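You operate a simulated robot arm through the tools that you are given. There is no shell and no other tool. Be economical: measure what you need, move in short steps, check, and stop when the job is done.

You run a simulated two-armed robot. Do the job below in one go: nothing can be reset, and whatever is moved stays where it is left.

Task
Hold the yellow box on the bare side of the yellow-marked table steady with one hand and put the black rubber disc from the top of the green-marked table in it with the other.

The check looks at the end state, three seconds after you hand in, the way a careful person would. Anything else that was tipped, shoved, dropped, spilled or broken makes it a failure.

Robot
Two 7-joint arms with two-finger grippers on one trunk, on a base that drives. Base frame: it is fixed to the floor where the robot stands at the start and does not move with it; the origin is under the middle of the robot, x ahead of it, y to its left, z up; the surface under the hand at the start is at about z = 765. Units: mm, rad, N and s.
The left shoulder is at the start at [51, 175, 1177], the right one opposite. With the tool pointing down near the work surface each hand reaches from about 100 to 840 mm from the robot's upright axis, wherever it stands, measured 20 degrees to its own side. Places, roughly: yellow box [1750, -2750, 750]. Payload 2.94 kg a hand.
Tool frame (each hand has its own): the origin (TCP) lies between the finger pads and is the grasp point; the fingertips stand 30 mm ahead of it; z points along the fingers, y is the line along which they close. The gripper opens to 138 mm. The gripper's body begins 109 mm behind the TCP.
Orientation is told as [roll, pitch, yaw] about the base's x, y, z axes, in that order, counted from this pose: with the fingers straight down and closing along the base's y, the tool's x points along the base's -x, its y along +y and its z along -z.

Tools
- The arms move only by the tool step_arm. It takes "left_plan", "right_plan" or both (then of equal length, played together; a hand with none holds still); each is a list of rows, each a list of 7 numbers: the turn, a rotation vector about the base's x, y, z in rad, then the shift along the base's x, y, z in mm, then the gripper command, from -1 (shut) to 1 (fully open), values between in proportion. In form: [[wx, wy, wz, tx, ty, tz, fingers], ...]. A call has 1 to 20 rows; each row shifts and turns the commanded pose from where the row before left it. Each row takes 0.2 s and may step no farther than 50 mm and 0.15 rad from the row before; otherwise, or with a gripper value out of range, the whole call is refused. A pose out of reach is approached as far as the arm can. The call stops where the force on the tool passes 40 N (or 10 N more than at its start, if that is more) or the arm is blocked; 0.2 s more then pass. The fingers move at their own pace and stop on an object; they squeeze with about 43 N. The grip force told is the motor's: it shows also when the fingers shut on nothing. Time passes only in rows, and 0.2 s behind the last, so rows that do not move let the fingers close. It gives the time, the measured TCP pose, the force on the tool (base axes), the opening and the grip force at its end, in the units of the frame above (readings bear some noise), with the torque about the TCP (base axes, N m) and any sound that the robot's microphone picked up.
- Cameras (640 x 400 px; columns grow to the right, rows downward): "scene" is now at [116.4, -30.3, 1656.8]; the picture's right is [-0.44, -0.90, -0.00], its down [-0.75, 0.36, -0.55] and it looks along [0.49, -0.24, -0.84] (base axes); focal length 295 px, centre (320, 200). "left" rides on the left gripper at [71, -19, -146] in its tool frame; the picture's right is [0.26, 0.96, 0.00], its down [-0.85, 0.23, -0.48] and it looks along [-0.46, 0.12, 0.88] (tool axes); focal length 280 px, centre (320, 200). "right" rides on the right gripper at [71, 19, -146] in its tool frame; the picture's right is [-0.26, 0.97, 0.00], its down [-0.85, -0.23, -0.48] and it looks along [-0.46, -0.12, 0.88] (tool axes); focal length 280 px, centre (320, 200).
- grab_frame(camera): a new picture of that camera. No time passes.
- lift_body(by): slides the trunk up (or, below 0, down) by that many mm; the arms and the scene camera ride with it, the base frame stays. It gives what a move gives, with no picture.
- steer(legs): drives the robot by 1 to 6 legs, each [ahead, turn to the left] in mm and rad, along the robot's own axes; the way and the turn of a leg run together, so that a leg with both is an arc; at most 1500 mm and 3.142 rad a leg. The arms and the cameras ride along, it lands a little off, and it stops where it bumps. It gives what a move gives.
- head_to(pan, tilt): turns the head with the scene camera to pan (to the left, within 2.094 rad either way) and tilt (down, from -0.506 to 1.204), counted from straight ahead of the robot. It gives what a move gives.
- point_at(camera, pixels): there is no depth. For up to 12 entries [column, row, z] of the newest picture of that camera ("zoom" is the newest enlarged one), the place [x, y] in the base frame at which the ray of that pixel passes the height z, good to about 3 mm, but the place of the scene camera against the robot may be out by one fixed shift of up to 18 mm in any direction. No time passes.
- inspect(camera, box): a new picture of the part [left, top, right, bottom] of that camera's present view, enlarged. No time passes.
- finish_job(): hands the job in; it is judged then, once.

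Go step by step. Measure first, check grasps and placings, and put right what went wrong. The budget is 80 turns and 78 pictures, counting those below and the enlarged ones. Unless the task says otherwise, let go and move clear before handing in, and close with one line.

The tools are called after "Call:" as name(argument=value, ...) on one line, values as JSON. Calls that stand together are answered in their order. step_arm: Moves the arms, as the interface text tells. Its arguments: {"type":"object","properties":{"left_plan":{"type":"array"},"right_plan":{"type":"array"}},"required":[]} The other tools are called the same way: lift_body (by) slides the trunk up or down; steer (legs) drives the base; head_to (pan, tilt) turns the head that bears the scene camera; grab_frame (camera) takes a picture; point_at (camera, pixels) gives the place at which the rays of pixels pass given heights; inspect (camera, box) takes an enlarged picture of a part of a camera's view; finish_job () hands the job in.

At the start:

```text
clock: 0.0
left_ee_pos: [510.3, 11.7, 987.5]
left_tool_rot: [-0.002, 0.0, 0.001]
left_contact_force: [0.2, 0.1, 1.0]
left_ft_torque: [-0.01, 0.03, -0.01]
left_gripper_width: 138.1
left_finger_force: 0.1
right_ee_pos: [350.5, -370.2, 965.2]
right_tool_rot: [-0.001, -0.001, -0.002]
right_contact_force: [-0.5, 0.0, 0.5]
right_ft_torque: [-0.01, -0.06, 0.0]
right_gripper_width: 138.3
right_finger_force: 0.0
trunk travel left (down, up): [-350.0, 384.0]
robot x, y, heading: [-2.6, -0.6, 0.001]
head pan, tilt: [-0.45, 0.993]
```

scene: 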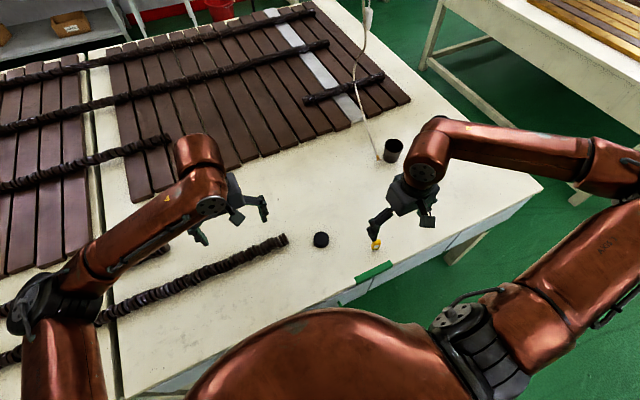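
right: 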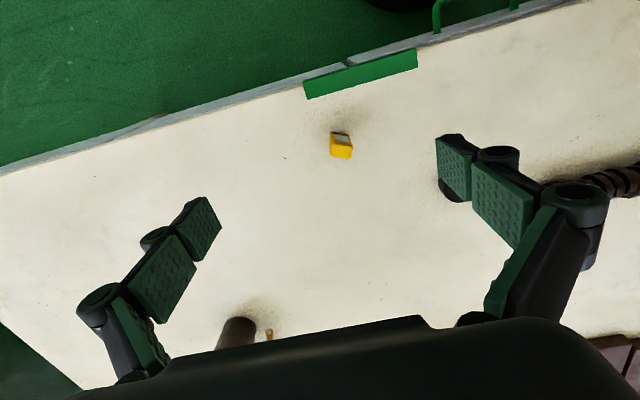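
left: 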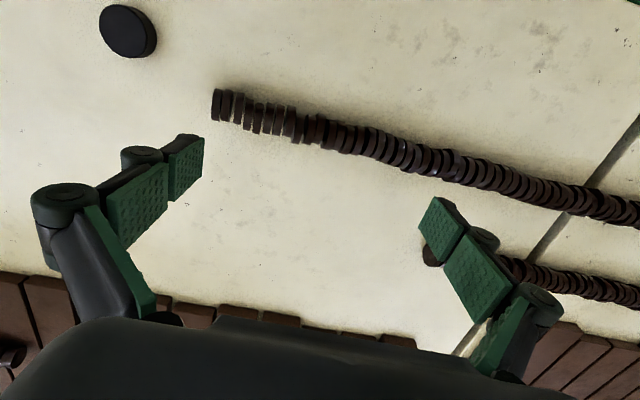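

The black disc shows at scene pixel (321,240) and in the left view at (128,31); the green strip at (373,272) marks this table. I measure the disc first.

Call:
point_at(camera="scene", pixels=[[321, 240, 765], [321, 236, 785], [313, 240, 785], [329, 240, 785], [321, 247, 765], [375, 245, 765], [373, 272, 765], [394, 150, 765]])

Call:
point_at(camera="left", pixels=[[128, 31, 785], [128, 31, 765], [100, 25, 785], [157, 38, 785], [128, 5, 785], [128, 57, 765], [215, 105, 765]])

Call:
inspect(camera="scene", box=[240, 190, 400, 290])

Call:
inspect(camera="left", box=[60, 0, 220, 100])

```text
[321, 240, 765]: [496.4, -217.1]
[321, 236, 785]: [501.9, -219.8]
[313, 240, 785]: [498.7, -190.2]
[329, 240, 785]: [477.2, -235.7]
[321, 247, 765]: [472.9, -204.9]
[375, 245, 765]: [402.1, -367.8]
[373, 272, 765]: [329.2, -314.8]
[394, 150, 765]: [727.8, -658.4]
```

```text
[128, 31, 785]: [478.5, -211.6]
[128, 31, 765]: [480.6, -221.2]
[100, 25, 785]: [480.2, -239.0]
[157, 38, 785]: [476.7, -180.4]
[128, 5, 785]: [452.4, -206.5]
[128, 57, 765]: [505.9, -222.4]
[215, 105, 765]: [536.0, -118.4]
```

```text
4.00 times, centred on (320, 240) of scene
```

zoom: 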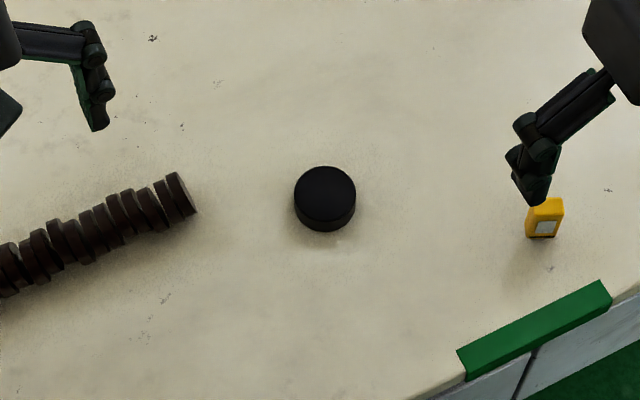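

```text
4.00 times, centred on (140, 50) of left
```

zoom: 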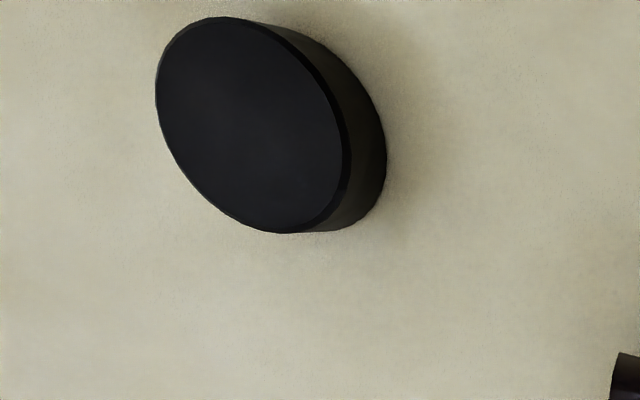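

The disc's top sits near (478,-215), about 47 mm wide; the yellow block at (402,-368) and rope end at (536,-118) must be left alone. I move the right hand above the disc at its present height, and measure with its own camera.

Call:
step_arm(right_plan=[[0, 0, 0, 32, 38, 0, 0.6], [0, 0, 0, 32, 38, 0, 0.6], [0, 0, 0, 32, 38, 0, 0.6], [0, 0, 0, 32, 40, 0, 0.6], [0, 0, 0, 0, 0, -40, 0.4], [0, 0, 0, 0, 0, -20, 0.4], [0, 0, 0, 0, 0, 0, 0.4]])

Call:
grab_frame(camera="right")

Call:
head_to(pan=-1.0, tilt=0.35)

Call:
grab_frame(camera="scene")

```text
refused: row 4 steps farther than a row can; nothing moved
```

```text
72 pictures are left
```

right: 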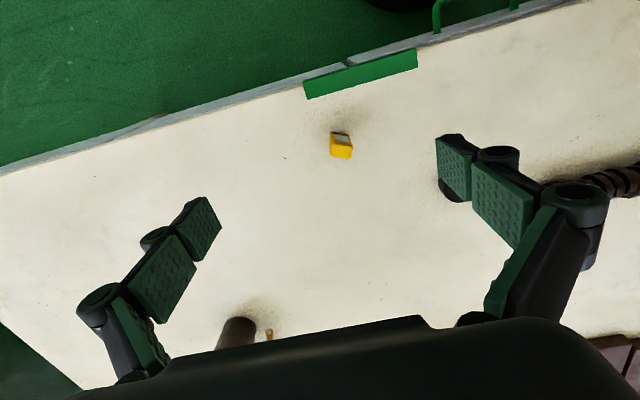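

```text
clock: 1.0
left_ee_pos: [510.3, 11.2, 988.8]
left_tool_rot: [0.001, 0.002, -0.003]
left_contact_force: [0.4, 0.9, 0.1]
left_ft_torque: [0.0, 0.02, 0.01]
left_gripper_width: 138.2
left_finger_force: 0.1
right_ee_pos: [351.1, -370.5, 965.6]
right_tool_rot: [-0.001, 0.0, -0.002]
right_contact_force: [0.4, -0.4, -0.1]
right_ft_torque: [0.01, 0.03, 0.0]
right_gripper_width: 137.7
right_finger_force: 0.0
trunk travel left (down, up): [-350.0, 384.0]
robot x, y, heading: [-3.2, -4.4, -0.003]
head pan, tilt: [-1.0, 0.351]
```

```text
71 pictures are left
```

scene: 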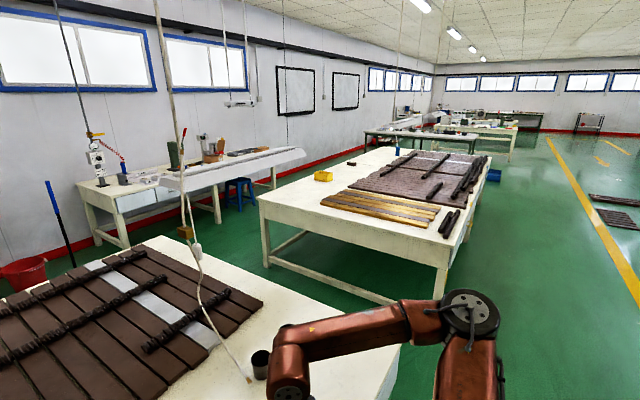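

One row was too long, so the arm has not moved; the scene view shows the yellow box at (322,176) on the next table. I repeat the hand move with shorter rows.

Call:
step_arm(right_plan=[[0, 0, 0, 26, 31, 0, 0.6], [0, 0, 0, 26, 31, 0, 0.6], [0, 0, 0, 26, 31, 0, 0.6], [0, 0, 0, 25, 31, 0, 0.6], [0, 0, 0, 25, 31, 0, 0.4], [0, 0, 0, 0, 0, -40, 0.4], [0, 0, 0, 0, 0, -20, 0.4], [0, 0, 0, 0, 0, 0, 0.4]])

Call:
grab_frame(camera="right")

Call:
inspect(camera="scene", box=[240, 130, 520, 305])

```text
clock: 2.8
left_ee_pos: [509.9, 11.9, 987.9]
left_tool_rot: [0.0, -0.001, 0.0]
left_contact_force: [-0.5, 0.5, -0.4]
left_ft_torque: [0.0, -0.04, 0.02]
left_gripper_width: 137.8
left_finger_force: 0.0
right_ee_pos: [482.2, -218.4, 905.8]
right_tool_rot: [0.0, -0.003, -0.002]
right_contact_force: [1.0, -0.4, -0.1]
right_ft_torque: [0.0, 0.01, 0.01]
right_gripper_width: 96.8
right_finger_force: 0.0
trunk travel left (down, up): [-350.0, 384.0]
robot x, y, heading: [2.5, 3.7, -0.002]
head pan, tilt: [-1.0, 0.351]
```

```text
70 pictures are left
```

right: 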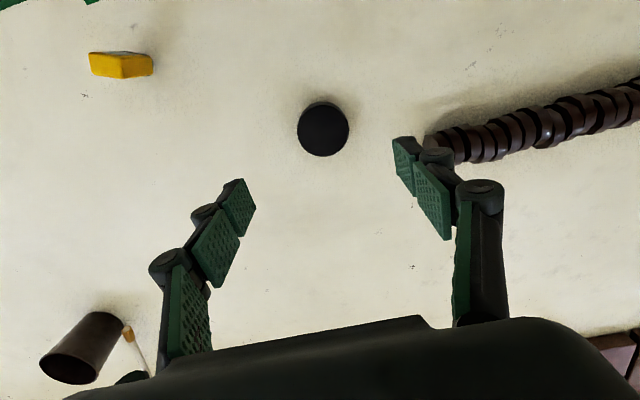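

```text
2.29 times, centred on (380, 218) of scene
```

zoom: 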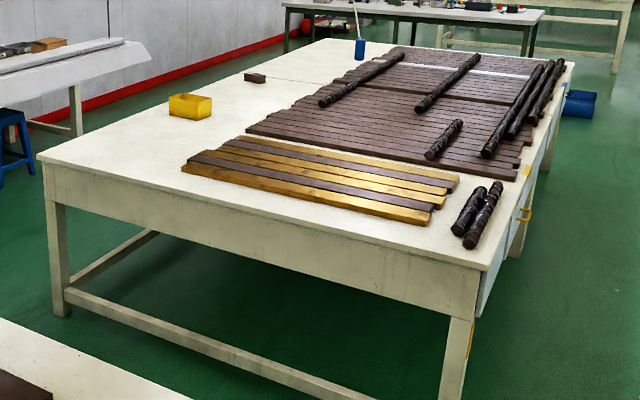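

The disc is at right-view (323,129). I measure it in that picture, and the next table's corners in the enlarged scene view.

Call:
point_at(camera="right", pixels=[[323, 129, 783], [297, 129, 783], [349, 129, 783], [323, 103, 783], [323, 156, 783], [430, 150, 785]])

Call:
point_at(camera="zoom", pixels=[[38, 160, 765], [488, 270, 765], [572, 65, 765], [330, 40, 765], [190, 118, 765], [170, 98, 800], [211, 100, 800], [255, 80, 765], [190, 170, 765], [360, 58, 765], [194, 119, 765]])

```text
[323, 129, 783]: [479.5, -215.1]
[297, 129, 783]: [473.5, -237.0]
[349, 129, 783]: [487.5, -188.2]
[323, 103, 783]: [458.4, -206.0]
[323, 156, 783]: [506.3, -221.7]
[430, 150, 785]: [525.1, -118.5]
```

```text
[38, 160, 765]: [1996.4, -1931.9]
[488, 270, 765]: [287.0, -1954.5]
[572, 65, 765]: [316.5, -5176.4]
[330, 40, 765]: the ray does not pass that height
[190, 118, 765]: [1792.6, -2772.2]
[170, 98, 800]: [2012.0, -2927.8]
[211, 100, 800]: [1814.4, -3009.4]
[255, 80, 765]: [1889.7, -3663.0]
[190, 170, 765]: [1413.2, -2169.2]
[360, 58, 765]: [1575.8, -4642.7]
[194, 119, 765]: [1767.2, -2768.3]
```

The disc's centre is about (480,-214) with a width of about 50 mm. I lower the right hand onto it and close.

Call:
step_arm(right_plan=[[0, 0, 0, -2, 4, -30, 0.4], [0, 0, 0, 0, 0, -30, 0.4], [0, 0, 0, 0, 0, -25, 0.4], [0, 0, 0, 0, 0, -15, 0.4], [0, 0, 0, 0, 0, -6, 0.4], [0, 0, 0, 0, 0, 0, 0]])

Call:
grab_frame(camera="right")

```text
clock: 4.2
left_ee_pos: [509.5, 10.6, 988.4]
left_tool_rot: [0.001, 0.0, 0.001]
left_contact_force: [-0.7, 0.5, -0.3]
left_ft_torque: [-0.01, 0.0, 0.0]
left_gripper_width: 138.0
left_finger_force: 0.0
right_ee_pos: [476.9, -210.7, 801.7]
right_tool_rot: [0.002, 0.0, -0.002]
right_contact_force: [0.3, -0.1, 0.5]
right_ft_torque: [0.02, 0.02, 0.0]
right_gripper_width: 68.4
right_finger_force: 0.1
trunk travel left (down, up): [-350.0, 384.0]
robot x, y, heading: [1.3, -1.8, 0.003]
head pan, tilt: [-1.0, 0.351]
```

```text
68 pictures are left
```

right: 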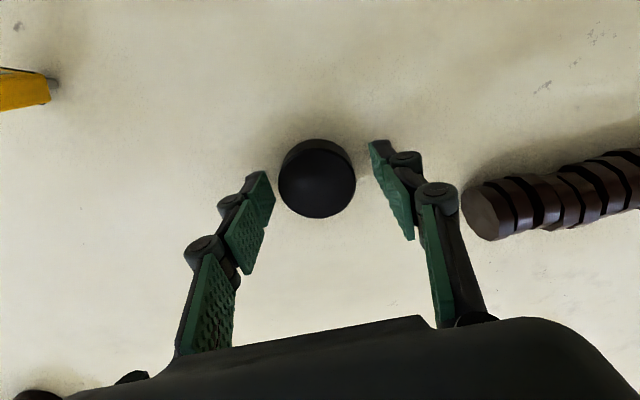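

The disc at (317,178) lies between the fingertips (262,180) and (380,150). I check its centre once more.

Call:
point_at(camera="right", pixels=[[317, 180, 785], [279, 182, 785], [355, 178, 785], [317, 142, 785], [317, 217, 785], [262, 180, 772], [380, 150, 772]])

```text
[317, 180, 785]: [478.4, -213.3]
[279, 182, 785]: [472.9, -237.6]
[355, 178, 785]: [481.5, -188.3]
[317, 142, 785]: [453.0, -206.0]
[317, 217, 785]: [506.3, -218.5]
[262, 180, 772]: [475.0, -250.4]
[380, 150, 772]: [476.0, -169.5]
```

Disc centre (478,-213) agrees with the hand. I close and lift.

Call:
step_arm(right_plan=[[0, 0, 0, 1, -2, -2, 0], [0, 0, 0, 0, 0, 0, -0.6], [0, 0, 0, 0, 0, 0, -0.8], [0, 0, 0, 0, 0, 0, -0.8], [0, 0, 0, 0, 0, 0, -0.8]])

Call:
grab_frame(camera="right")

```text
clock: 5.4
left_ee_pos: [509.7, 11.1, 987.9]
left_tool_rot: [0.001, 0.001, -0.001]
left_contact_force: [0.6, 0.0, -0.6]
left_ft_torque: [0.02, 0.01, 0.02]
left_gripper_width: 138.1
left_finger_force: 0.0
right_ee_pos: [478.8, -214.0, 798.5]
right_tool_rot: [-0.001, -0.001, -0.003]
right_contact_force: [-0.6, -0.7, 0.3]
right_ft_torque: [0.02, -0.04, -0.01]
right_gripper_width: 48.2
right_finger_force: 43.1
trunk travel left (down, up): [-350.0, 384.0]
robot x, y, heading: [1.7, 0.5, 0.003]
head pan, tilt: [-1.0, 0.351]
```

```text
67 pictures are left
```

right: 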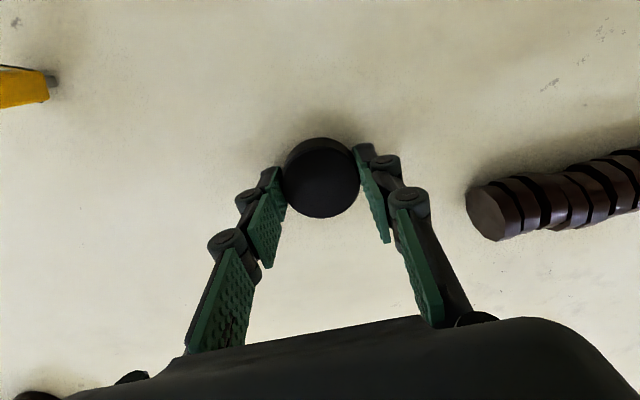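

The grip holds at 48.2 mm and 43 N. I lift, and tuck both hands for driving.

Call:
step_arm(right_plan=[[0, 0, 0, 0, 0, 20, -0.8], [0, 0, 0, 0, 0, 45, -0.8], [0, 0, 0, 0, 0, 45, -0.8], [0, 0, 0, 0, 0, 45, -0.8], [0, 0, 0, 0, 0, 45, -0.8], [0, 0, 0, -35, -20, 20, -0.8], [0, 0, 0, -35, -20, 0, -0.8], [0, 0, 0, -35, -20, 0, -0.8], [0, 0, 0, -35, -20, 0, -0.8]], left_plan=[[0, 0, 0, 0, 0, 0, 1], [0, 0, 0, -20, 30, 10, 1], [0, 0, 0, -20, 30, 10, 1], [0, 0, 0, -20, 30, 10, 1], [0, 0, 0, -20, 30, 0, 1], [0, 0, 0, -20, 30, 0, 1], [0, 0, 0, -20, 30, 0, 1], [0, 0, 0, -20, 20, 0, 1], [0, 0, 0, -20, 0, 0, 1]])

Call:
grab_frame(camera="right")

Call:
head_to(pan=-0.6, tilt=0.5)

Call:
grab_frame(camera="scene")

Call:
head_to(pan=-1.5, tilt=0.6)

Call:
grab_frame(camera="scene")

```text
clock: 7.4
left_ee_pos: [402.4, 173.7, 1017.9]
left_tool_rot: [-0.001, -0.002, -0.001]
left_contact_force: [0.1, -0.5, -0.5]
left_ft_torque: [0.06, -0.02, 0.01]
left_gripper_width: 138.1
left_finger_force: 0.0
left hand out of reach, approached as far as the arm can: row 7, 8, 9
right_ee_pos: [337.5, -294.2, 1019.9]
right_tool_rot: [0.0, -0.002, 0.0]
right_contact_force: [0.0, -0.3, 0.5]
right_ft_torque: [0.03, -0.04, 0.01]
right_gripper_width: 48.2
right_finger_force: 42.8
trunk travel left (down, up): [-350.0, 384.0]
robot x, y, heading: [0.6, 0.4, -0.0]
head pan, tilt: [-1.0, 0.351]
```

```text
66 pictures are left
```

right: 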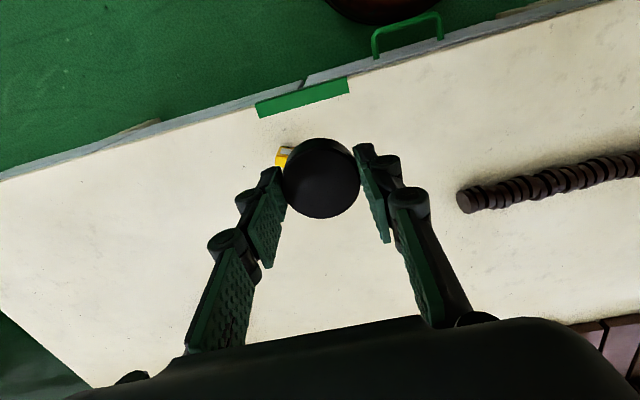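

```text
clock: 8.3
left_ee_pos: [403.6, 173.8, 1018.7]
left_tool_rot: [-0.001, 0.001, 0.0]
left_contact_force: [0.3, -0.3, -0.3]
left_ft_torque: [0.01, -0.02, -0.01]
left_gripper_width: 138.0
left_finger_force: 0.0
right_ee_pos: [338.6, -293.7, 1020.2]
right_tool_rot: [-0.001, 0.0, -0.004]
right_contact_force: [-0.1, -0.4, -0.4]
right_ft_torque: [0.02, -0.01, 0.05]
right_gripper_width: 48.3
right_finger_force: 43.6
trunk travel left (down, up): [-350.0, 384.0]
robot x, y, heading: [-3.5, -1.0, 0.001]
head pan, tilt: [-0.6, 0.499]
```

```text
65 pictures are left
```

scene: 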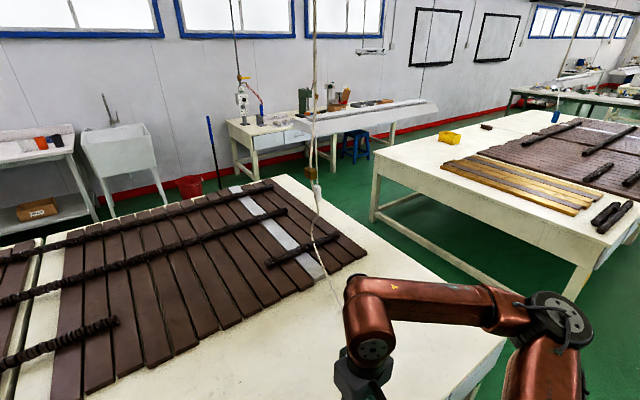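

```text
clock: 9.5
left_ee_pos: [404.6, 173.8, 1019.3]
left_tool_rot: [0.001, 0.0, -0.001]
left_contact_force: [-0.3, -1.0, 0.2]
left_ft_torque: [-0.04, 0.01, 0.01]
left_gripper_width: 138.1
left_finger_force: 0.0
right_ee_pos: [340.2, -295.4, 1020.3]
right_tool_rot: [0.0, 0.0, -0.002]
right_contact_force: [0.7, 1.2, -1.1]
right_ft_torque: [0.03, -0.04, 0.04]
right_gripper_width: 48.0
right_finger_force: 42.1
trunk travel left (down, up): [-350.0, 384.0]
robot x, y, heading: [-4.5, 1.0, -0.003]
head pan, tilt: [-1.499, 0.6]
```

```text
64 pictures are left
```

scene: 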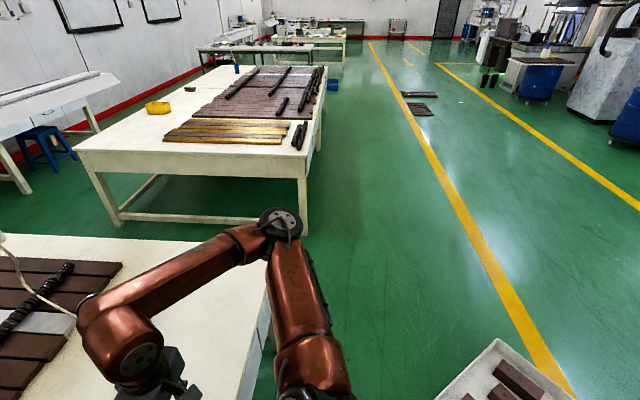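

The way right shows a tray of dark bars at (510,380) near the robot, and a stool at (45,150) beside the wall bench. I measure obstacles along the way.

Call:
point_at(camera="scene", pixels=[[497, 342, 0], [497, 342, 700], [437, 398, 700], [437, 398, 0], [20, 195, 0], [122, 227, 0], [303, 233, 0], [50, 172, 0], [77, 160, 0], [98, 132, 0], [263, 290, 765], [200, 240, 765]])

Call:
head_to(pan=-2.0, tilt=0.9)

Call:
grab_frame(camera="scene")

```text
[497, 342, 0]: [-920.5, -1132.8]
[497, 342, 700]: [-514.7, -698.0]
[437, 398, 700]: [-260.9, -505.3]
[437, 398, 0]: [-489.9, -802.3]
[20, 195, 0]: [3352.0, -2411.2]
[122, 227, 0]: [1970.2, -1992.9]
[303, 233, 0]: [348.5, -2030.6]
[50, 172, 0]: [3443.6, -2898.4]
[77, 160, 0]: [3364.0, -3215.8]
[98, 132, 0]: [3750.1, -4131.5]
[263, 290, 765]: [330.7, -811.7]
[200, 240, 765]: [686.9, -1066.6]
```

```text
clock: 10.4
left_ee_pos: [403.4, 175.2, 1019.2]
left_tool_rot: [0.0, -0.001, 0.0]
left_contact_force: [0.4, -0.9, 0.4]
left_ft_torque: [-0.03, 0.0, 0.0]
left_gripper_width: 137.9
left_finger_force: 0.1
right_ee_pos: [339.5, -293.6, 1019.4]
right_tool_rot: [0.0, 0.0, -0.002]
right_contact_force: [0.4, -0.2, -0.4]
right_ft_torque: [0.0, -0.02, 0.0]
right_gripper_width: 48.2
right_finger_force: 43.3
trunk travel left (down, up): [-350.0, 384.0]
robot x, y, heading: [-1.8, 0.4, 0.001]
head pan, tilt: [-2.0, 0.901]
```

```text
63 pictures are left
```

scene: 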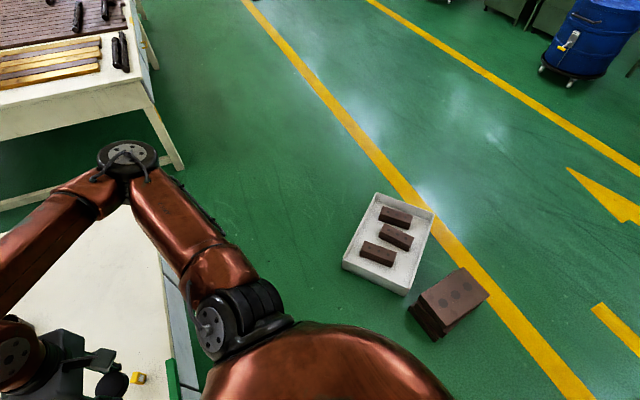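

The tray and a brick pile stand on the floor to the robot's right rear. I measure their floor outline.

Call:
point_at(camera="scene", pixels=[[342, 268, 0], [405, 296, 0], [375, 193, 80], [433, 213, 80], [410, 312, 0], [437, 342, 0], [488, 293, 60], [180, 170, 0], [158, 258, 765], [175, 360, 765], [190, 280, 0]])

```text
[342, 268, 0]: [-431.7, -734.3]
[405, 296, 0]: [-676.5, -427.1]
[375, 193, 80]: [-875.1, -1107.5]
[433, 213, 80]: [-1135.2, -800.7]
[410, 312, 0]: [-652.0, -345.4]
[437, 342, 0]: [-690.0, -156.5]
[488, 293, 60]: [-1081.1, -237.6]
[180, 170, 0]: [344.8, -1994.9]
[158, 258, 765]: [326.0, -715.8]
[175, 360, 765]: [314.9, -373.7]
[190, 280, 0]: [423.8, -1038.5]
```

The clear lane is x from about -430 (tray corner) to 315 (table edge). I back 60 mm, turn right, and drive along the lane.

Call:
steer(legs=[[-60, 0], [0, -1.571]])

Call:
head_to(pan=0.3, tilt=0.75)

Call:
grab_frame(camera="scene")

```text
clock: 15.3
left_ee_pos: [106.9, -406.4, 1017.6]
left_tool_rot: [0.001, -0.001, -1.586]
left_contact_force: [0.2, -0.2, -0.2]
left_ft_torque: [-0.01, -0.01, 0.04]
left_gripper_width: 138.0
left_finger_force: 0.1
right_ee_pos: [-361.5, -334.1, 1020.5]
right_tool_rot: [0.0, -0.001, -1.586]
right_contact_force: [0.6, 0.6, -0.4]
right_ft_torque: [0.0, -0.01, -0.01]
right_gripper_width: 48.4
right_finger_force: 43.1
trunk travel left (down, up): [-350.0, 384.0]
robot x, y, heading: [-59.6, -0.8, -1.585]
head pan, tilt: [-2.0, 0.901]
```

```text
clock: 17.4
left_ee_pos: [108.2, -407.0, 1018.1]
left_tool_rot: [0.0, 0.002, -1.586]
left_contact_force: [-0.3, 0.6, -0.7]
left_ft_torque: [0.01, 0.03, 0.03]
left_gripper_width: 138.0
left_finger_force: 0.0
right_ee_pos: [-360.8, -335.7, 1018.7]
right_tool_rot: [0.001, -0.001, -1.585]
right_contact_force: [-0.3, -0.8, 0.4]
right_ft_torque: [-0.01, -0.04, -0.01]
right_gripper_width: 48.2
right_finger_force: 43.0
trunk travel left (down, up): [-350.0, 384.0]
robot x, y, heading: [-58.8, 0.1, -1.593]
head pan, tilt: [0.3, 0.75]
```

```text
62 pictures are left
```

scene: 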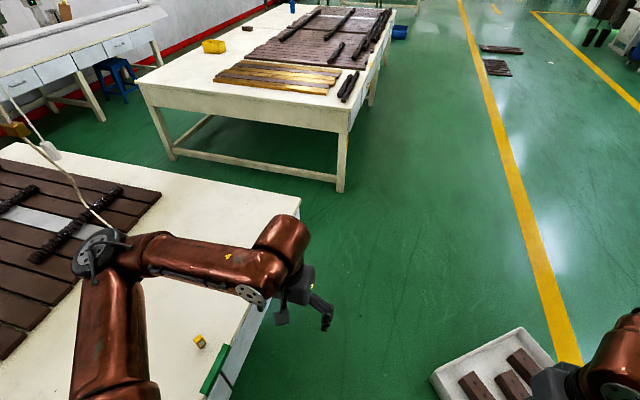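

The lane ahead is clear; I check the table corner (299,203), the left elbow (105,255) and the hanging cord before driving past.

Call:
point_at(camera="scene", pixels=[[299, 203, 765], [105, 245, 1150], [105, 245, 1000], [110, 225, 765], [50, 150, 1000], [432, 375, 60], [345, 190, 0], [138, 82, 765], [168, 160, 0], [353, 110, 765], [127, 97, 0], [104, 118, 0]])

```text
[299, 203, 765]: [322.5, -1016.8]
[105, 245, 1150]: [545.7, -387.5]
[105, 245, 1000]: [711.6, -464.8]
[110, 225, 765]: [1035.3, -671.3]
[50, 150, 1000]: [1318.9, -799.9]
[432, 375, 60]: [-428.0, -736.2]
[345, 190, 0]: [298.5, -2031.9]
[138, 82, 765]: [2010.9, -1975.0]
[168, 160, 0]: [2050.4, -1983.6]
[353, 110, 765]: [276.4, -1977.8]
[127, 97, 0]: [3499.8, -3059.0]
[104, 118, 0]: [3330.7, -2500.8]
```

The tables leave a gap of y from -1017 to -1975, so I drive to y about -1490 and turn to face +x.

Call:
steer(legs=[[1490, 0.01], [0, 1.58]])

Call:
head_to(pan=-0.4, tilt=0.6)

Call:
grab_frame(camera="scene")

```text
clock: 28.6
left_ee_pos: [317.4, -1302.1, 1018.8]
left_tool_rot: [0.0, 0.001, 0.003]
left_contact_force: [0.1, 1.1, 0.1]
left_ft_torque: [-0.01, 0.01, 0.02]
left_gripper_width: 137.7
left_finger_force: 0.1
right_ee_pos: [253.8, -1771.5, 1020.6]
right_tool_rot: [0.0, -0.001, 0.001]
right_contact_force: [-0.3, 0.4, -0.1]
right_ft_torque: [-0.03, 0.01, -0.02]
right_gripper_width: 48.5
right_finger_force: 43.2
trunk travel left (down, up): [-350.0, 384.0]
robot x, y, heading: [-85.9, -1475.7, -0.001]
head pan, tilt: [0.3, 0.75]
```

```text
clock: 29.7
left_ee_pos: [317.3, -1301.9, 1018.1]
left_tool_rot: [0.0, 0.0, 0.002]
left_contact_force: [0.6, 0.1, 0.2]
left_ft_torque: [0.0, 0.04, -0.02]
left_gripper_width: 138.2
left_finger_force: 0.1
right_ee_pos: [252.9, -1770.2, 1019.6]
right_tool_rot: [-0.001, -0.001, 0.0]
right_contact_force: [0.5, -0.2, -0.1]
right_ft_torque: [0.01, 0.0, 0.02]
right_gripper_width: 48.4
right_finger_force: 43.7
trunk travel left (down, up): [-350.0, 384.0]
robot x, y, heading: [-84.3, -1474.7, -0.002]
head pan, tilt: [-0.4, 0.6]
```

```text
61 pictures are left
```

scene: 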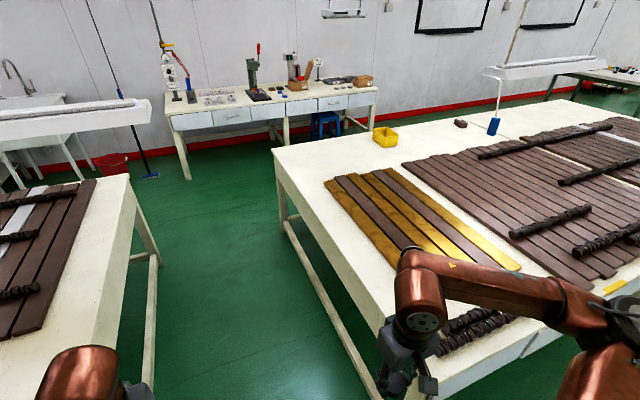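

The way along +x looks clear; white bars at (560,65) and (60,120) might be hanging at arm height, so I enlarge both.

Call:
inspect(camera="scene", box=[340, 20, 640, 207])

Call:
inspect(camera="scene", box=[0, 50, 300, 237])

Call:
point_at(camera="scene", pixels=[[187, 180, 0], [320, 140, 0], [372, 130, 0], [385, 147, 765], [374, 140, 765], [398, 143, 765], [272, 152, 765], [493, 135, 765], [460, 127, 765], [130, 175, 765], [152, 265, 0], [577, 92, 765]])

```text
2.13 times, centred on (490, 114) of scene
```

zoom: 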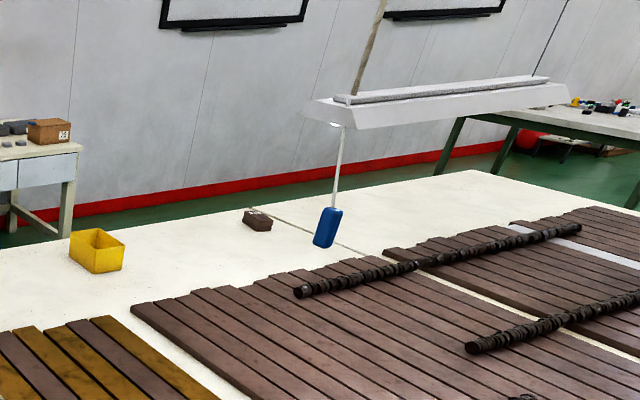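

```text
2.13 times, centred on (150, 144) of scene
```

zoom: 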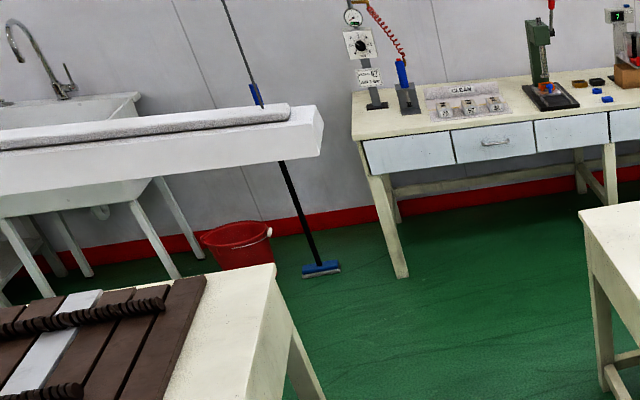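

```text
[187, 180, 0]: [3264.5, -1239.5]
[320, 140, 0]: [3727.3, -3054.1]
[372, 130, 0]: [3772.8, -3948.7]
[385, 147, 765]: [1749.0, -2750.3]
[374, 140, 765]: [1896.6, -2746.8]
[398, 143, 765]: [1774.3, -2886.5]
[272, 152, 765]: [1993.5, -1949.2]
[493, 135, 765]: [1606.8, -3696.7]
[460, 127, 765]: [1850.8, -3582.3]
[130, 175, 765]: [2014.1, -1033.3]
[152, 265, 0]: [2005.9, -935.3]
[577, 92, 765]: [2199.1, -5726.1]
```

Triangulating the white bar with the earlier view puts a hanging lamp's end at about (1010,-1375) and z about 1370, so it reaches into my lane. I lower the trunk 170 mm, draw the right hand in, and look at the lamp and left arm.

Call:
step_arm(right_plan=[[0, 0, 0, 0, 30, 0, -0.8], [0, 0, 0, 0, 30, 0, -0.8], [0, 0, 0, 0, 30, 0, -0.8]])

Call:
lift_body(by=-170)

Call:
head_to(pan=0.7, tilt=0.45)

Call:
grab_frame(camera="scene")

```text
clock: 30.5
left_ee_pos: [316.9, -1301.5, 1017.9]
left_tool_rot: [-0.003, 0.002, 0.002]
left_contact_force: [-0.2, 0.0, -0.3]
left_ft_torque: [-0.02, 0.02, 0.01]
left_gripper_width: 138.0
left_finger_force: 0.1
right_ee_pos: [253.5, -1681.3, 1020.6]
right_tool_rot: [-0.003, 0.001, 0.0]
right_contact_force: [0.1, -0.1, 0.1]
right_ft_torque: [-0.08, 0.02, -0.03]
right_gripper_width: 48.3
right_finger_force: 43.1
trunk travel left (down, up): [-350.0, 384.0]
robot x, y, heading: [-89.5, -1479.7, -0.0]
head pan, tilt: [-0.4, 0.6]
```

```text
clock: 32.4
left_ee_pos: [341.9, -1301.8, 798.4]
left_tool_rot: [0.001, 0.146, 0.003]
left_contact_force: [0.2, 0.7, -0.2]
left_ft_torque: [0.01, -0.03, 0.01]
left_gripper_width: 138.3
left_finger_force: 0.1
right_ee_pos: [253.4, -1680.9, 852.0]
right_tool_rot: [-0.001, -0.001, 0.0]
right_contact_force: [0.8, 0.0, -0.5]
right_ft_torque: [0.01, -0.03, 0.02]
right_gripper_width: 48.3
right_finger_force: 43.0
trunk travel left (down, up): [-180.0, 554.0]
robot x, y, heading: [-86.1, -1477.1, 0.002]
head pan, tilt: [-0.4, 0.6]
```

```text
clock: 33.7
left_ee_pos: [341.6, -1301.5, 796.7]
left_tool_rot: [0.0, 0.146, 0.001]
left_contact_force: [0.1, -0.8, -0.1]
left_ft_torque: [0.02, 0.01, -0.06]
left_gripper_width: 138.1
left_finger_force: 0.0
right_ee_pos: [253.4, -1680.1, 850.5]
right_tool_rot: [0.0, -0.001, -0.001]
right_contact_force: [1.1, -0.7, -0.9]
right_ft_torque: [-0.01, 0.04, 0.0]
right_gripper_width: 48.3
right_finger_force: 43.5
trunk travel left (down, up): [-180.0, 554.0]
robot x, y, heading: [-88.9, -1476.5, 0.004]
head pan, tilt: [0.7, 0.45]
```

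```text
58 pictures are left
```

scene: 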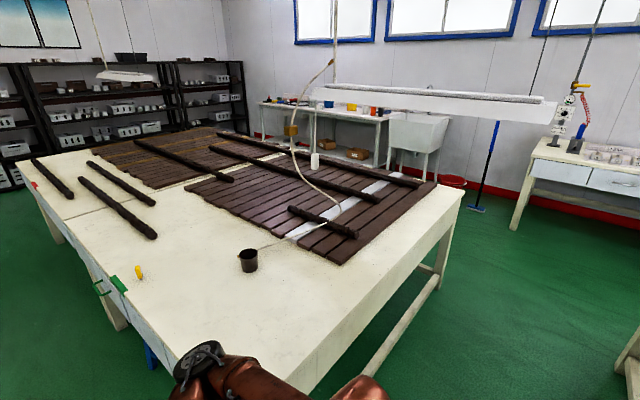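

The lamp spans z about 1325–1390 with its end near y=-1390; the lowered arms (elbow z about 1010) pass beneath and the head will clear at y about -1600. I lift the left hand a bit and shift the lane to the right.

Call:
step_arm(left_plan=[[0, 0, 0, 40, 0, 30, 1], [0, 0, 0, 10, 0, 30, 1]])

Call:
steer(legs=[[0, -0.3], [410, 0], [0, 0.3]])

Call:
head_to(pan=0.0, tilt=0.35)

Call:
grab_frame(camera="scene")

```text
clock: 34.3
left_ee_pos: [390.6, -1302.0, 857.3]
left_tool_rot: [-0.001, 0.146, 0.002]
left_contact_force: [-0.4, -0.7, -0.4]
left_ft_torque: [-0.01, 0.0, -0.05]
left_gripper_width: 137.9
left_finger_force: 0.0
right_ee_pos: [251.5, -1681.1, 850.8]
right_tool_rot: [0.0, -0.001, 0.002]
right_contact_force: [0.2, 0.3, -0.6]
right_ft_torque: [0.01, -0.06, 0.01]
right_gripper_width: 48.4
right_finger_force: 43.0
trunk travel left (down, up): [-180.0, 554.0]
robot x, y, heading: [-89.0, -1473.2, -0.003]
head pan, tilt: [0.7, 0.45]
```

```text
clock: 38.8
left_ee_pos: [780.6, -1414.7, 855.8]
left_tool_rot: [-0.002, 0.145, 0.008]
left_contact_force: [0.3, 0.5, 0.5]
left_ft_torque: [-0.02, -0.01, 0.0]
left_gripper_width: 137.8
left_finger_force: 0.0
right_ee_pos: [644.8, -1795.1, 850.6]
right_tool_rot: [-0.002, 0.001, 0.007]
right_contact_force: [0.6, -0.2, -0.2]
right_ft_torque: [-0.03, 0.0, -0.03]
right_gripper_width: 48.2
right_finger_force: 42.7
trunk travel left (down, up): [-180.0, 554.0]
robot x, y, heading: [304.7, -1597.1, 0.002]
head pan, tilt: [0.7, 0.45]
```

```text
clock: 39.9
left_ee_pos: [779.9, -1415.2, 856.5]
left_tool_rot: [0.0, 0.145, 0.008]
left_contact_force: [0.3, 0.3, 1.0]
left_ft_torque: [-0.01, 0.01, -0.03]
left_gripper_width: 137.9
left_finger_force: 0.0
right_ee_pos: [645.8, -1794.4, 849.1]
right_tool_rot: [-0.001, 0.001, 0.007]
right_contact_force: [-0.7, -0.8, 0.6]
right_ft_torque: [0.0, 0.02, 0.01]
right_gripper_width: 48.3
right_finger_force: 43.1
trunk travel left (down, up): [-180.0, 554.0]
robot x, y, heading: [303.1, -1593.6, 0.008]
head pan, tilt: [0.0, 0.351]
```

```text
57 pictures are left
```

scene: 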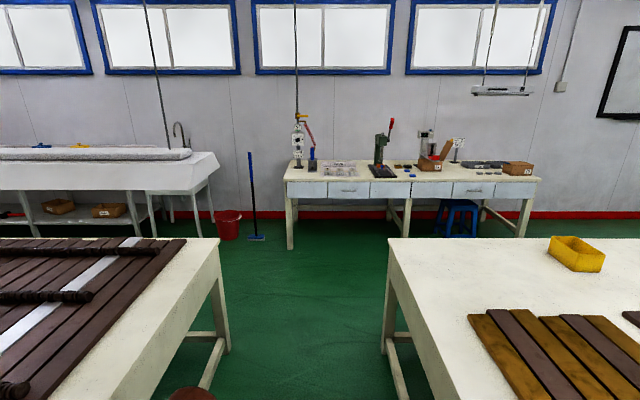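

The lamp's end at (215,155) lies about 200 mm left of my line, so the head clears it. I drive on to x about 2520.

Call:
steer(legs=[[1200, -0.012], [1020, 0]])

Call:
head_to(pan=-1.5, tilt=0.5)

Call:
grab_frame(camera="scene")

```text
clock: 50.8
left_ee_pos: [2986.3, -1372.0, 856.4]
left_tool_rot: [0.0, 0.145, 0.03]
left_contact_force: [0.3, -0.9, -0.4]
left_ft_torque: [0.0, 0.01, 0.0]
left_gripper_width: 137.9
left_finger_force: 0.0
right_ee_pos: [2859.0, -1755.2, 849.2]
right_tool_rot: [-0.001, 0.001, 0.026]
right_contact_force: [-0.4, -0.3, -1.3]
right_ft_torque: [0.01, -0.02, -0.03]
right_gripper_width: 48.0
right_finger_force: 43.3
trunk travel left (down, up): [-180.0, 554.0]
robot x, y, heading: [2516.7, -1562.6, 0.032]
head pan, tilt: [0.0, 0.351]
```

```text
clock: 52.4
left_ee_pos: [2987.2, -1372.5, 856.8]
left_tool_rot: [0.001, 0.145, 0.029]
left_contact_force: [0.4, 0.0, 0.2]
left_ft_torque: [-0.01, 0.04, 0.04]
left_gripper_width: 137.7
left_finger_force: 0.0
right_ee_pos: [2858.0, -1755.4, 850.8]
right_tool_rot: [0.001, 0.0, 0.026]
right_contact_force: [0.1, -0.2, 0.1]
right_ft_torque: [0.0, -0.02, 0.05]
right_gripper_width: 48.3
right_finger_force: 43.3
trunk travel left (down, up): [-180.0, 554.0]
robot x, y, heading: [2514.5, -1561.9, 0.024]
head pan, tilt: [-1.499, 0.499]
```

```text
56 pictures are left
```

scene: 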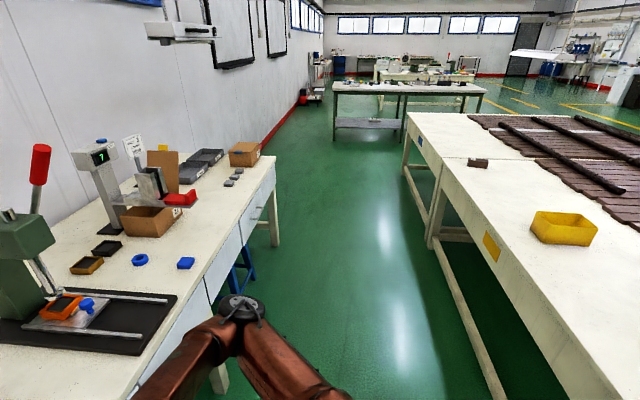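

The lane beside the table is clear, with the yellow box at (565,228) and a wall bench at left. I measure both edges before turning.

Call:
point_at(camera="scene", pixels=[[275, 157, 765], [180, 300, 765], [246, 300, 0], [565, 243, 765], [541, 240, 765], [597, 232, 765], [536, 213, 820], [592, 222, 820], [530, 225, 820], [491, 246, 700], [243, 300, 1000], [478, 165, 765]])

Call:
inspect(camera="scene", box=[480, 170, 640, 270])

```text
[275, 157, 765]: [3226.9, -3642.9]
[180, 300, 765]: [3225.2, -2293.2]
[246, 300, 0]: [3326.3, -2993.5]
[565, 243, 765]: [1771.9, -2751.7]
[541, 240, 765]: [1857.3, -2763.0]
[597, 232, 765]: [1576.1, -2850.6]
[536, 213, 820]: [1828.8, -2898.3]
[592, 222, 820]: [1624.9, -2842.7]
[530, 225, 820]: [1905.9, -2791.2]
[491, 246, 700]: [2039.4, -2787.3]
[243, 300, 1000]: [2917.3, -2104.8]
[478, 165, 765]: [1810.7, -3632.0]
```

```text
4.00 times, centred on (560, 220) of scene
```

zoom: 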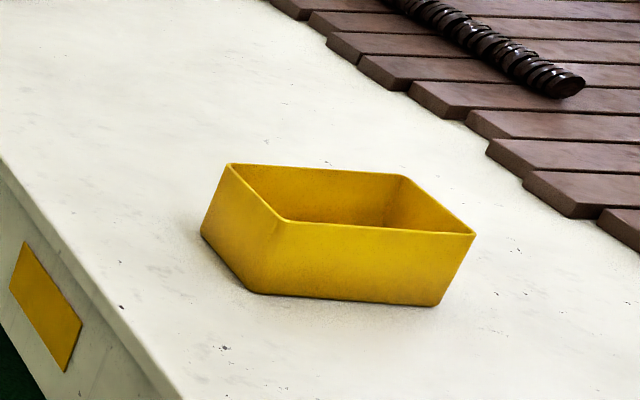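

The bench edge is at x=3226 and the table edge near 2010, leaving room. I turn, drive to y about -2750, and turn to face the table.

Call:
steer(legs=[[0, -1.6], [1190, 0], [0, -1.571]])

Call:
head_to(pan=0.0, tilt=0.9)

Call:
grab_frame(camera="scene")

```text
clock: 66.0
left_ee_pos: [2052.2, -2895.3, 856.9]
left_tool_rot: [-0.001, 0.146, 3.124]
left_contact_force: [-0.2, 0.2, 0.6]
left_ft_torque: [-0.05, 0.0, 0.03]
left_gripper_width: 138.1
left_finger_force: 0.1
right_ee_pos: [2199.2, -2519.4, 849.2]
right_tool_rot: [0.001, 0.001, 3.12]
right_contact_force: [-0.1, 1.3, 0.0]
right_ft_torque: [0.0, 0.01, 0.0]
right_gripper_width: 48.3
right_finger_force: 42.6
trunk travel left (down, up): [-180.0, 554.0]
robot x, y, heading: [2532.4, -2731.3, 3.12]
head pan, tilt: [-1.499, 0.499]
```

```text
clock: 67.5
left_ee_pos: [2053.1, -2896.3, 857.7]
left_tool_rot: [0.0, 0.143, 3.123]
left_contact_force: [0.1, 0.3, 0.4]
left_ft_torque: [-0.02, -0.01, 0.0]
left_gripper_width: 137.6
left_finger_force: 0.0
right_ee_pos: [2198.0, -2519.4, 849.4]
right_tool_rot: [0.001, 0.0, 3.12]
right_contact_force: [-0.8, 0.3, -1.1]
right_ft_torque: [0.02, 0.01, 0.0]
right_gripper_width: 48.3
right_finger_force: 42.6
trunk travel left (down, up): [-180.0, 554.0]
robot x, y, heading: [2537.8, -2728.6, 3.121]
head pan, tilt: [0.0, 0.901]
```

```text
54 pictures are left
```

scene: 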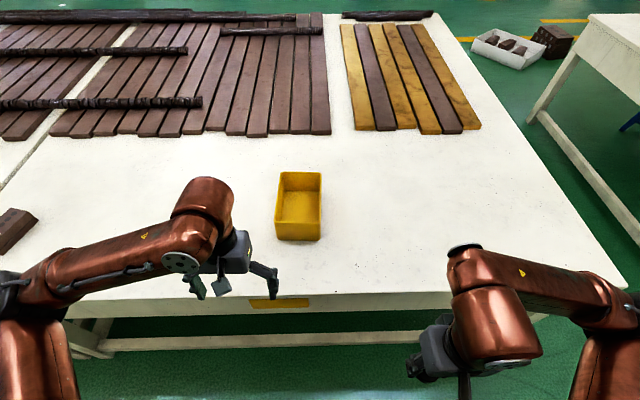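

The robot faces the table with the box at (299,205), its long side pointing away from me. I raise the trunk back, drive 160 mm nearer, and level the left hand.

Call:
lift_body(by=170)

Call:
steer(legs=[[160, 0.02]])

Call:
step_arm(left_plan=[[0, 0.145, 0, 0, 0, 0, 1]])

Call:
grab_frame(camera="scene")

Call:
grab_frame(camera="left")

Call:
grab_frame(camera="right")

```text
clock: 69.5
left_ee_pos: [2051.9, -2895.2, 1026.0]
left_tool_rot: [-0.001, 0.146, 3.123]
left_contact_force: [-0.2, -1.1, -1.3]
left_ft_torque: [0.0, -0.03, 0.0]
left_gripper_width: 138.0
left_finger_force: 0.1
right_ee_pos: [2197.6, -2520.6, 1018.9]
right_tool_rot: [-0.001, 0.002, 3.123]
right_contact_force: [0.1, -0.4, -0.3]
right_ft_torque: [-0.01, -0.06, -0.01]
right_gripper_width: 48.0
right_finger_force: 42.6
trunk travel left (down, up): [-350.0, 384.0]
robot x, y, heading: [2532.8, -2731.1, 3.117]
head pan, tilt: [0.0, 0.901]
```

```text
clock: 70.9
left_ee_pos: [1902.0, -2902.9, 1031.4]
left_tool_rot: [0.0, 0.136, 3.14]
left_contact_force: [0.4, 1.2, -0.3]
left_ft_torque: [0.04, 0.19, 0.01]
left_gripper_width: 137.7
left_finger_force: 0.0
right_ee_pos: [2042.4, -2524.2, 1022.0]
right_tool_rot: [0.001, -0.008, 3.139]
right_contact_force: [1.5, -0.7, 0.1]
right_ft_torque: [0.01, 0.12, 0.0]
right_gripper_width: 48.1
right_finger_force: 42.8
trunk travel left (down, up): [-350.0, 384.0]
robot x, y, heading: [2373.0, -2728.6, 3.138]
head pan, tilt: [0.0, 0.901]
```

```text
clock: 71.3
left_ee_pos: [1900.5, -2903.2, 1029.4]
left_tool_rot: [-0.002, -0.01, 3.14]
left_contact_force: [0.7, -0.5, 1.7]
left_ft_torque: [0.03, 0.11, -0.01]
left_gripper_width: 137.9
left_finger_force: 0.1
right_ee_pos: [2040.5, -2525.3, 1021.5]
right_tool_rot: [-0.003, -0.007, 3.142]
right_contact_force: [0.7, 0.0, -0.2]
right_ft_torque: [0.04, 0.13, 0.02]
right_gripper_width: 47.9
right_finger_force: 42.8
trunk travel left (down, up): [-350.0, 384.0]
robot x, y, heading: [2375.2, -2726.9, 3.139]
head pan, tilt: [0.0, 0.901]
```

```text
53 pictures are left
```

scene: 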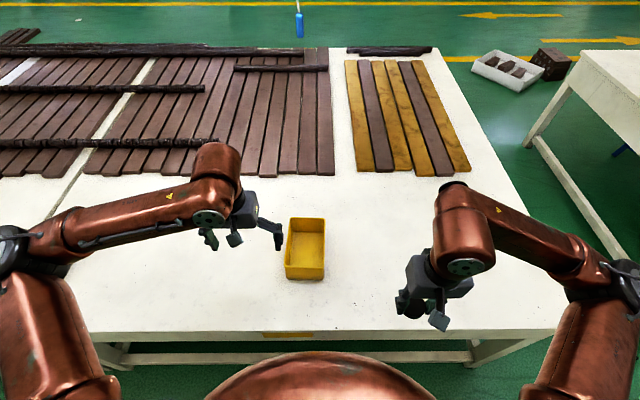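

```text
52 pictures are left
```

left: 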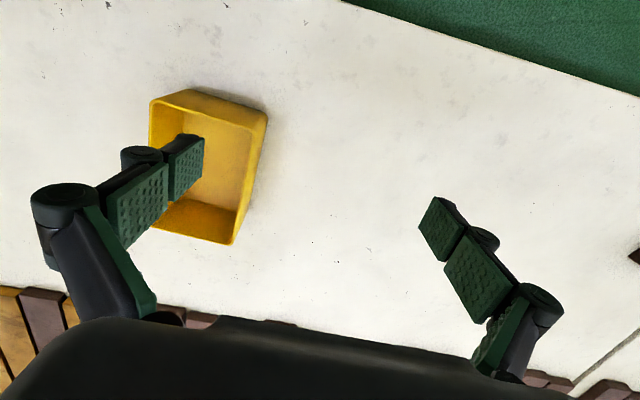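

```text
51 pictures are left
```

right: 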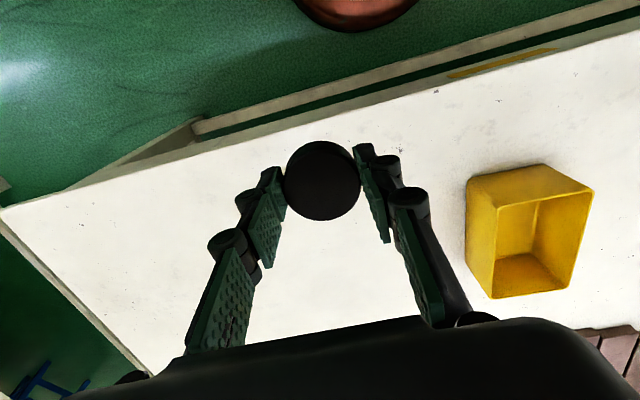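

The box is visible in all views. I enlarge it in the left and right views for corners.

Call:
inspect(camera="right", box=[430, 130, 640, 320])

Call:
inspect(camera="scene", box=[240, 200, 368, 300])

```text
2.11 times, centred on (535, 225) of right
```

zoom: 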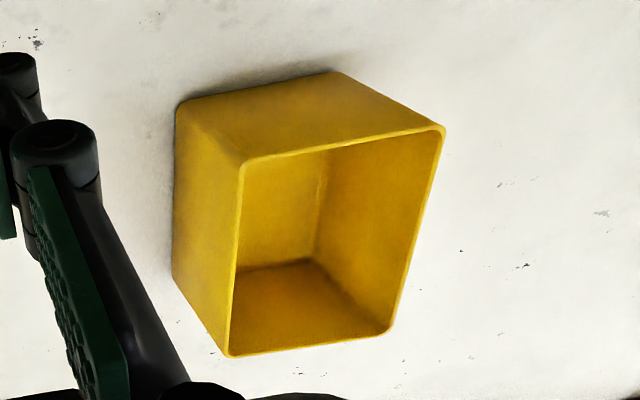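

```text
4.00 times, centred on (304, 250) of scene
```

zoom: 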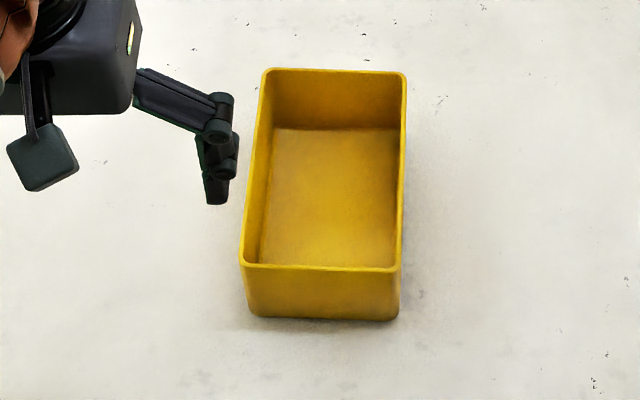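

I compute the box's base corners at the table plane and rim corners at trial heights from the right view and scene view.

Call:
point_at(camera="right", pixels=[[467.7, 180, 765], [542, 164.3, 765], [464.9, 260.5, 765], [498.5, 208.4, 820], [593.3, 191.8, 820], [568.2, 288, 820], [491.4, 298.5, 820], [498.5, 208.4, 835], [593.3, 191.8, 835], [568.2, 288, 835], [491.4, 298.5, 835], [498.5, 208.4, 805]])

Call:
point_at(camera="zoom", pixels=[[252, 316, 765], [395, 320, 765], [241, 265, 820], [400, 270, 820], [405, 75, 820], [264, 71, 820], [262, 262, 770], [385, 265, 770], [388, 130, 770], [276, 130, 770]])

```text
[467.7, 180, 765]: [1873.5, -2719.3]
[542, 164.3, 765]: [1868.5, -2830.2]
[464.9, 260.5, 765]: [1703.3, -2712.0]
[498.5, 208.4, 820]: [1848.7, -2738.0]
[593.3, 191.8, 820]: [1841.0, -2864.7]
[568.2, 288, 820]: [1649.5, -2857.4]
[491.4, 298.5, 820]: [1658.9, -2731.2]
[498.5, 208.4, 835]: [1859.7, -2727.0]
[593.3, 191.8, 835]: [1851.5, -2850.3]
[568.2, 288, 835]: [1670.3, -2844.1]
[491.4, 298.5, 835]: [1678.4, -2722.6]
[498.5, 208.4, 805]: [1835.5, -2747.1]
```

```text
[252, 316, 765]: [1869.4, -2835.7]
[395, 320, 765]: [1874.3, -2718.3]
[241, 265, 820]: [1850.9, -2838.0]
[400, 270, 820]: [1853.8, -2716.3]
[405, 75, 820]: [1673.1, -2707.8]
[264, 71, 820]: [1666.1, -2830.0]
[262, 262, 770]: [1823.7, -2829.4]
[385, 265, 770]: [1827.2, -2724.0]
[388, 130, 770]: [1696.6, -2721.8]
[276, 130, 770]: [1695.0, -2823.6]
```

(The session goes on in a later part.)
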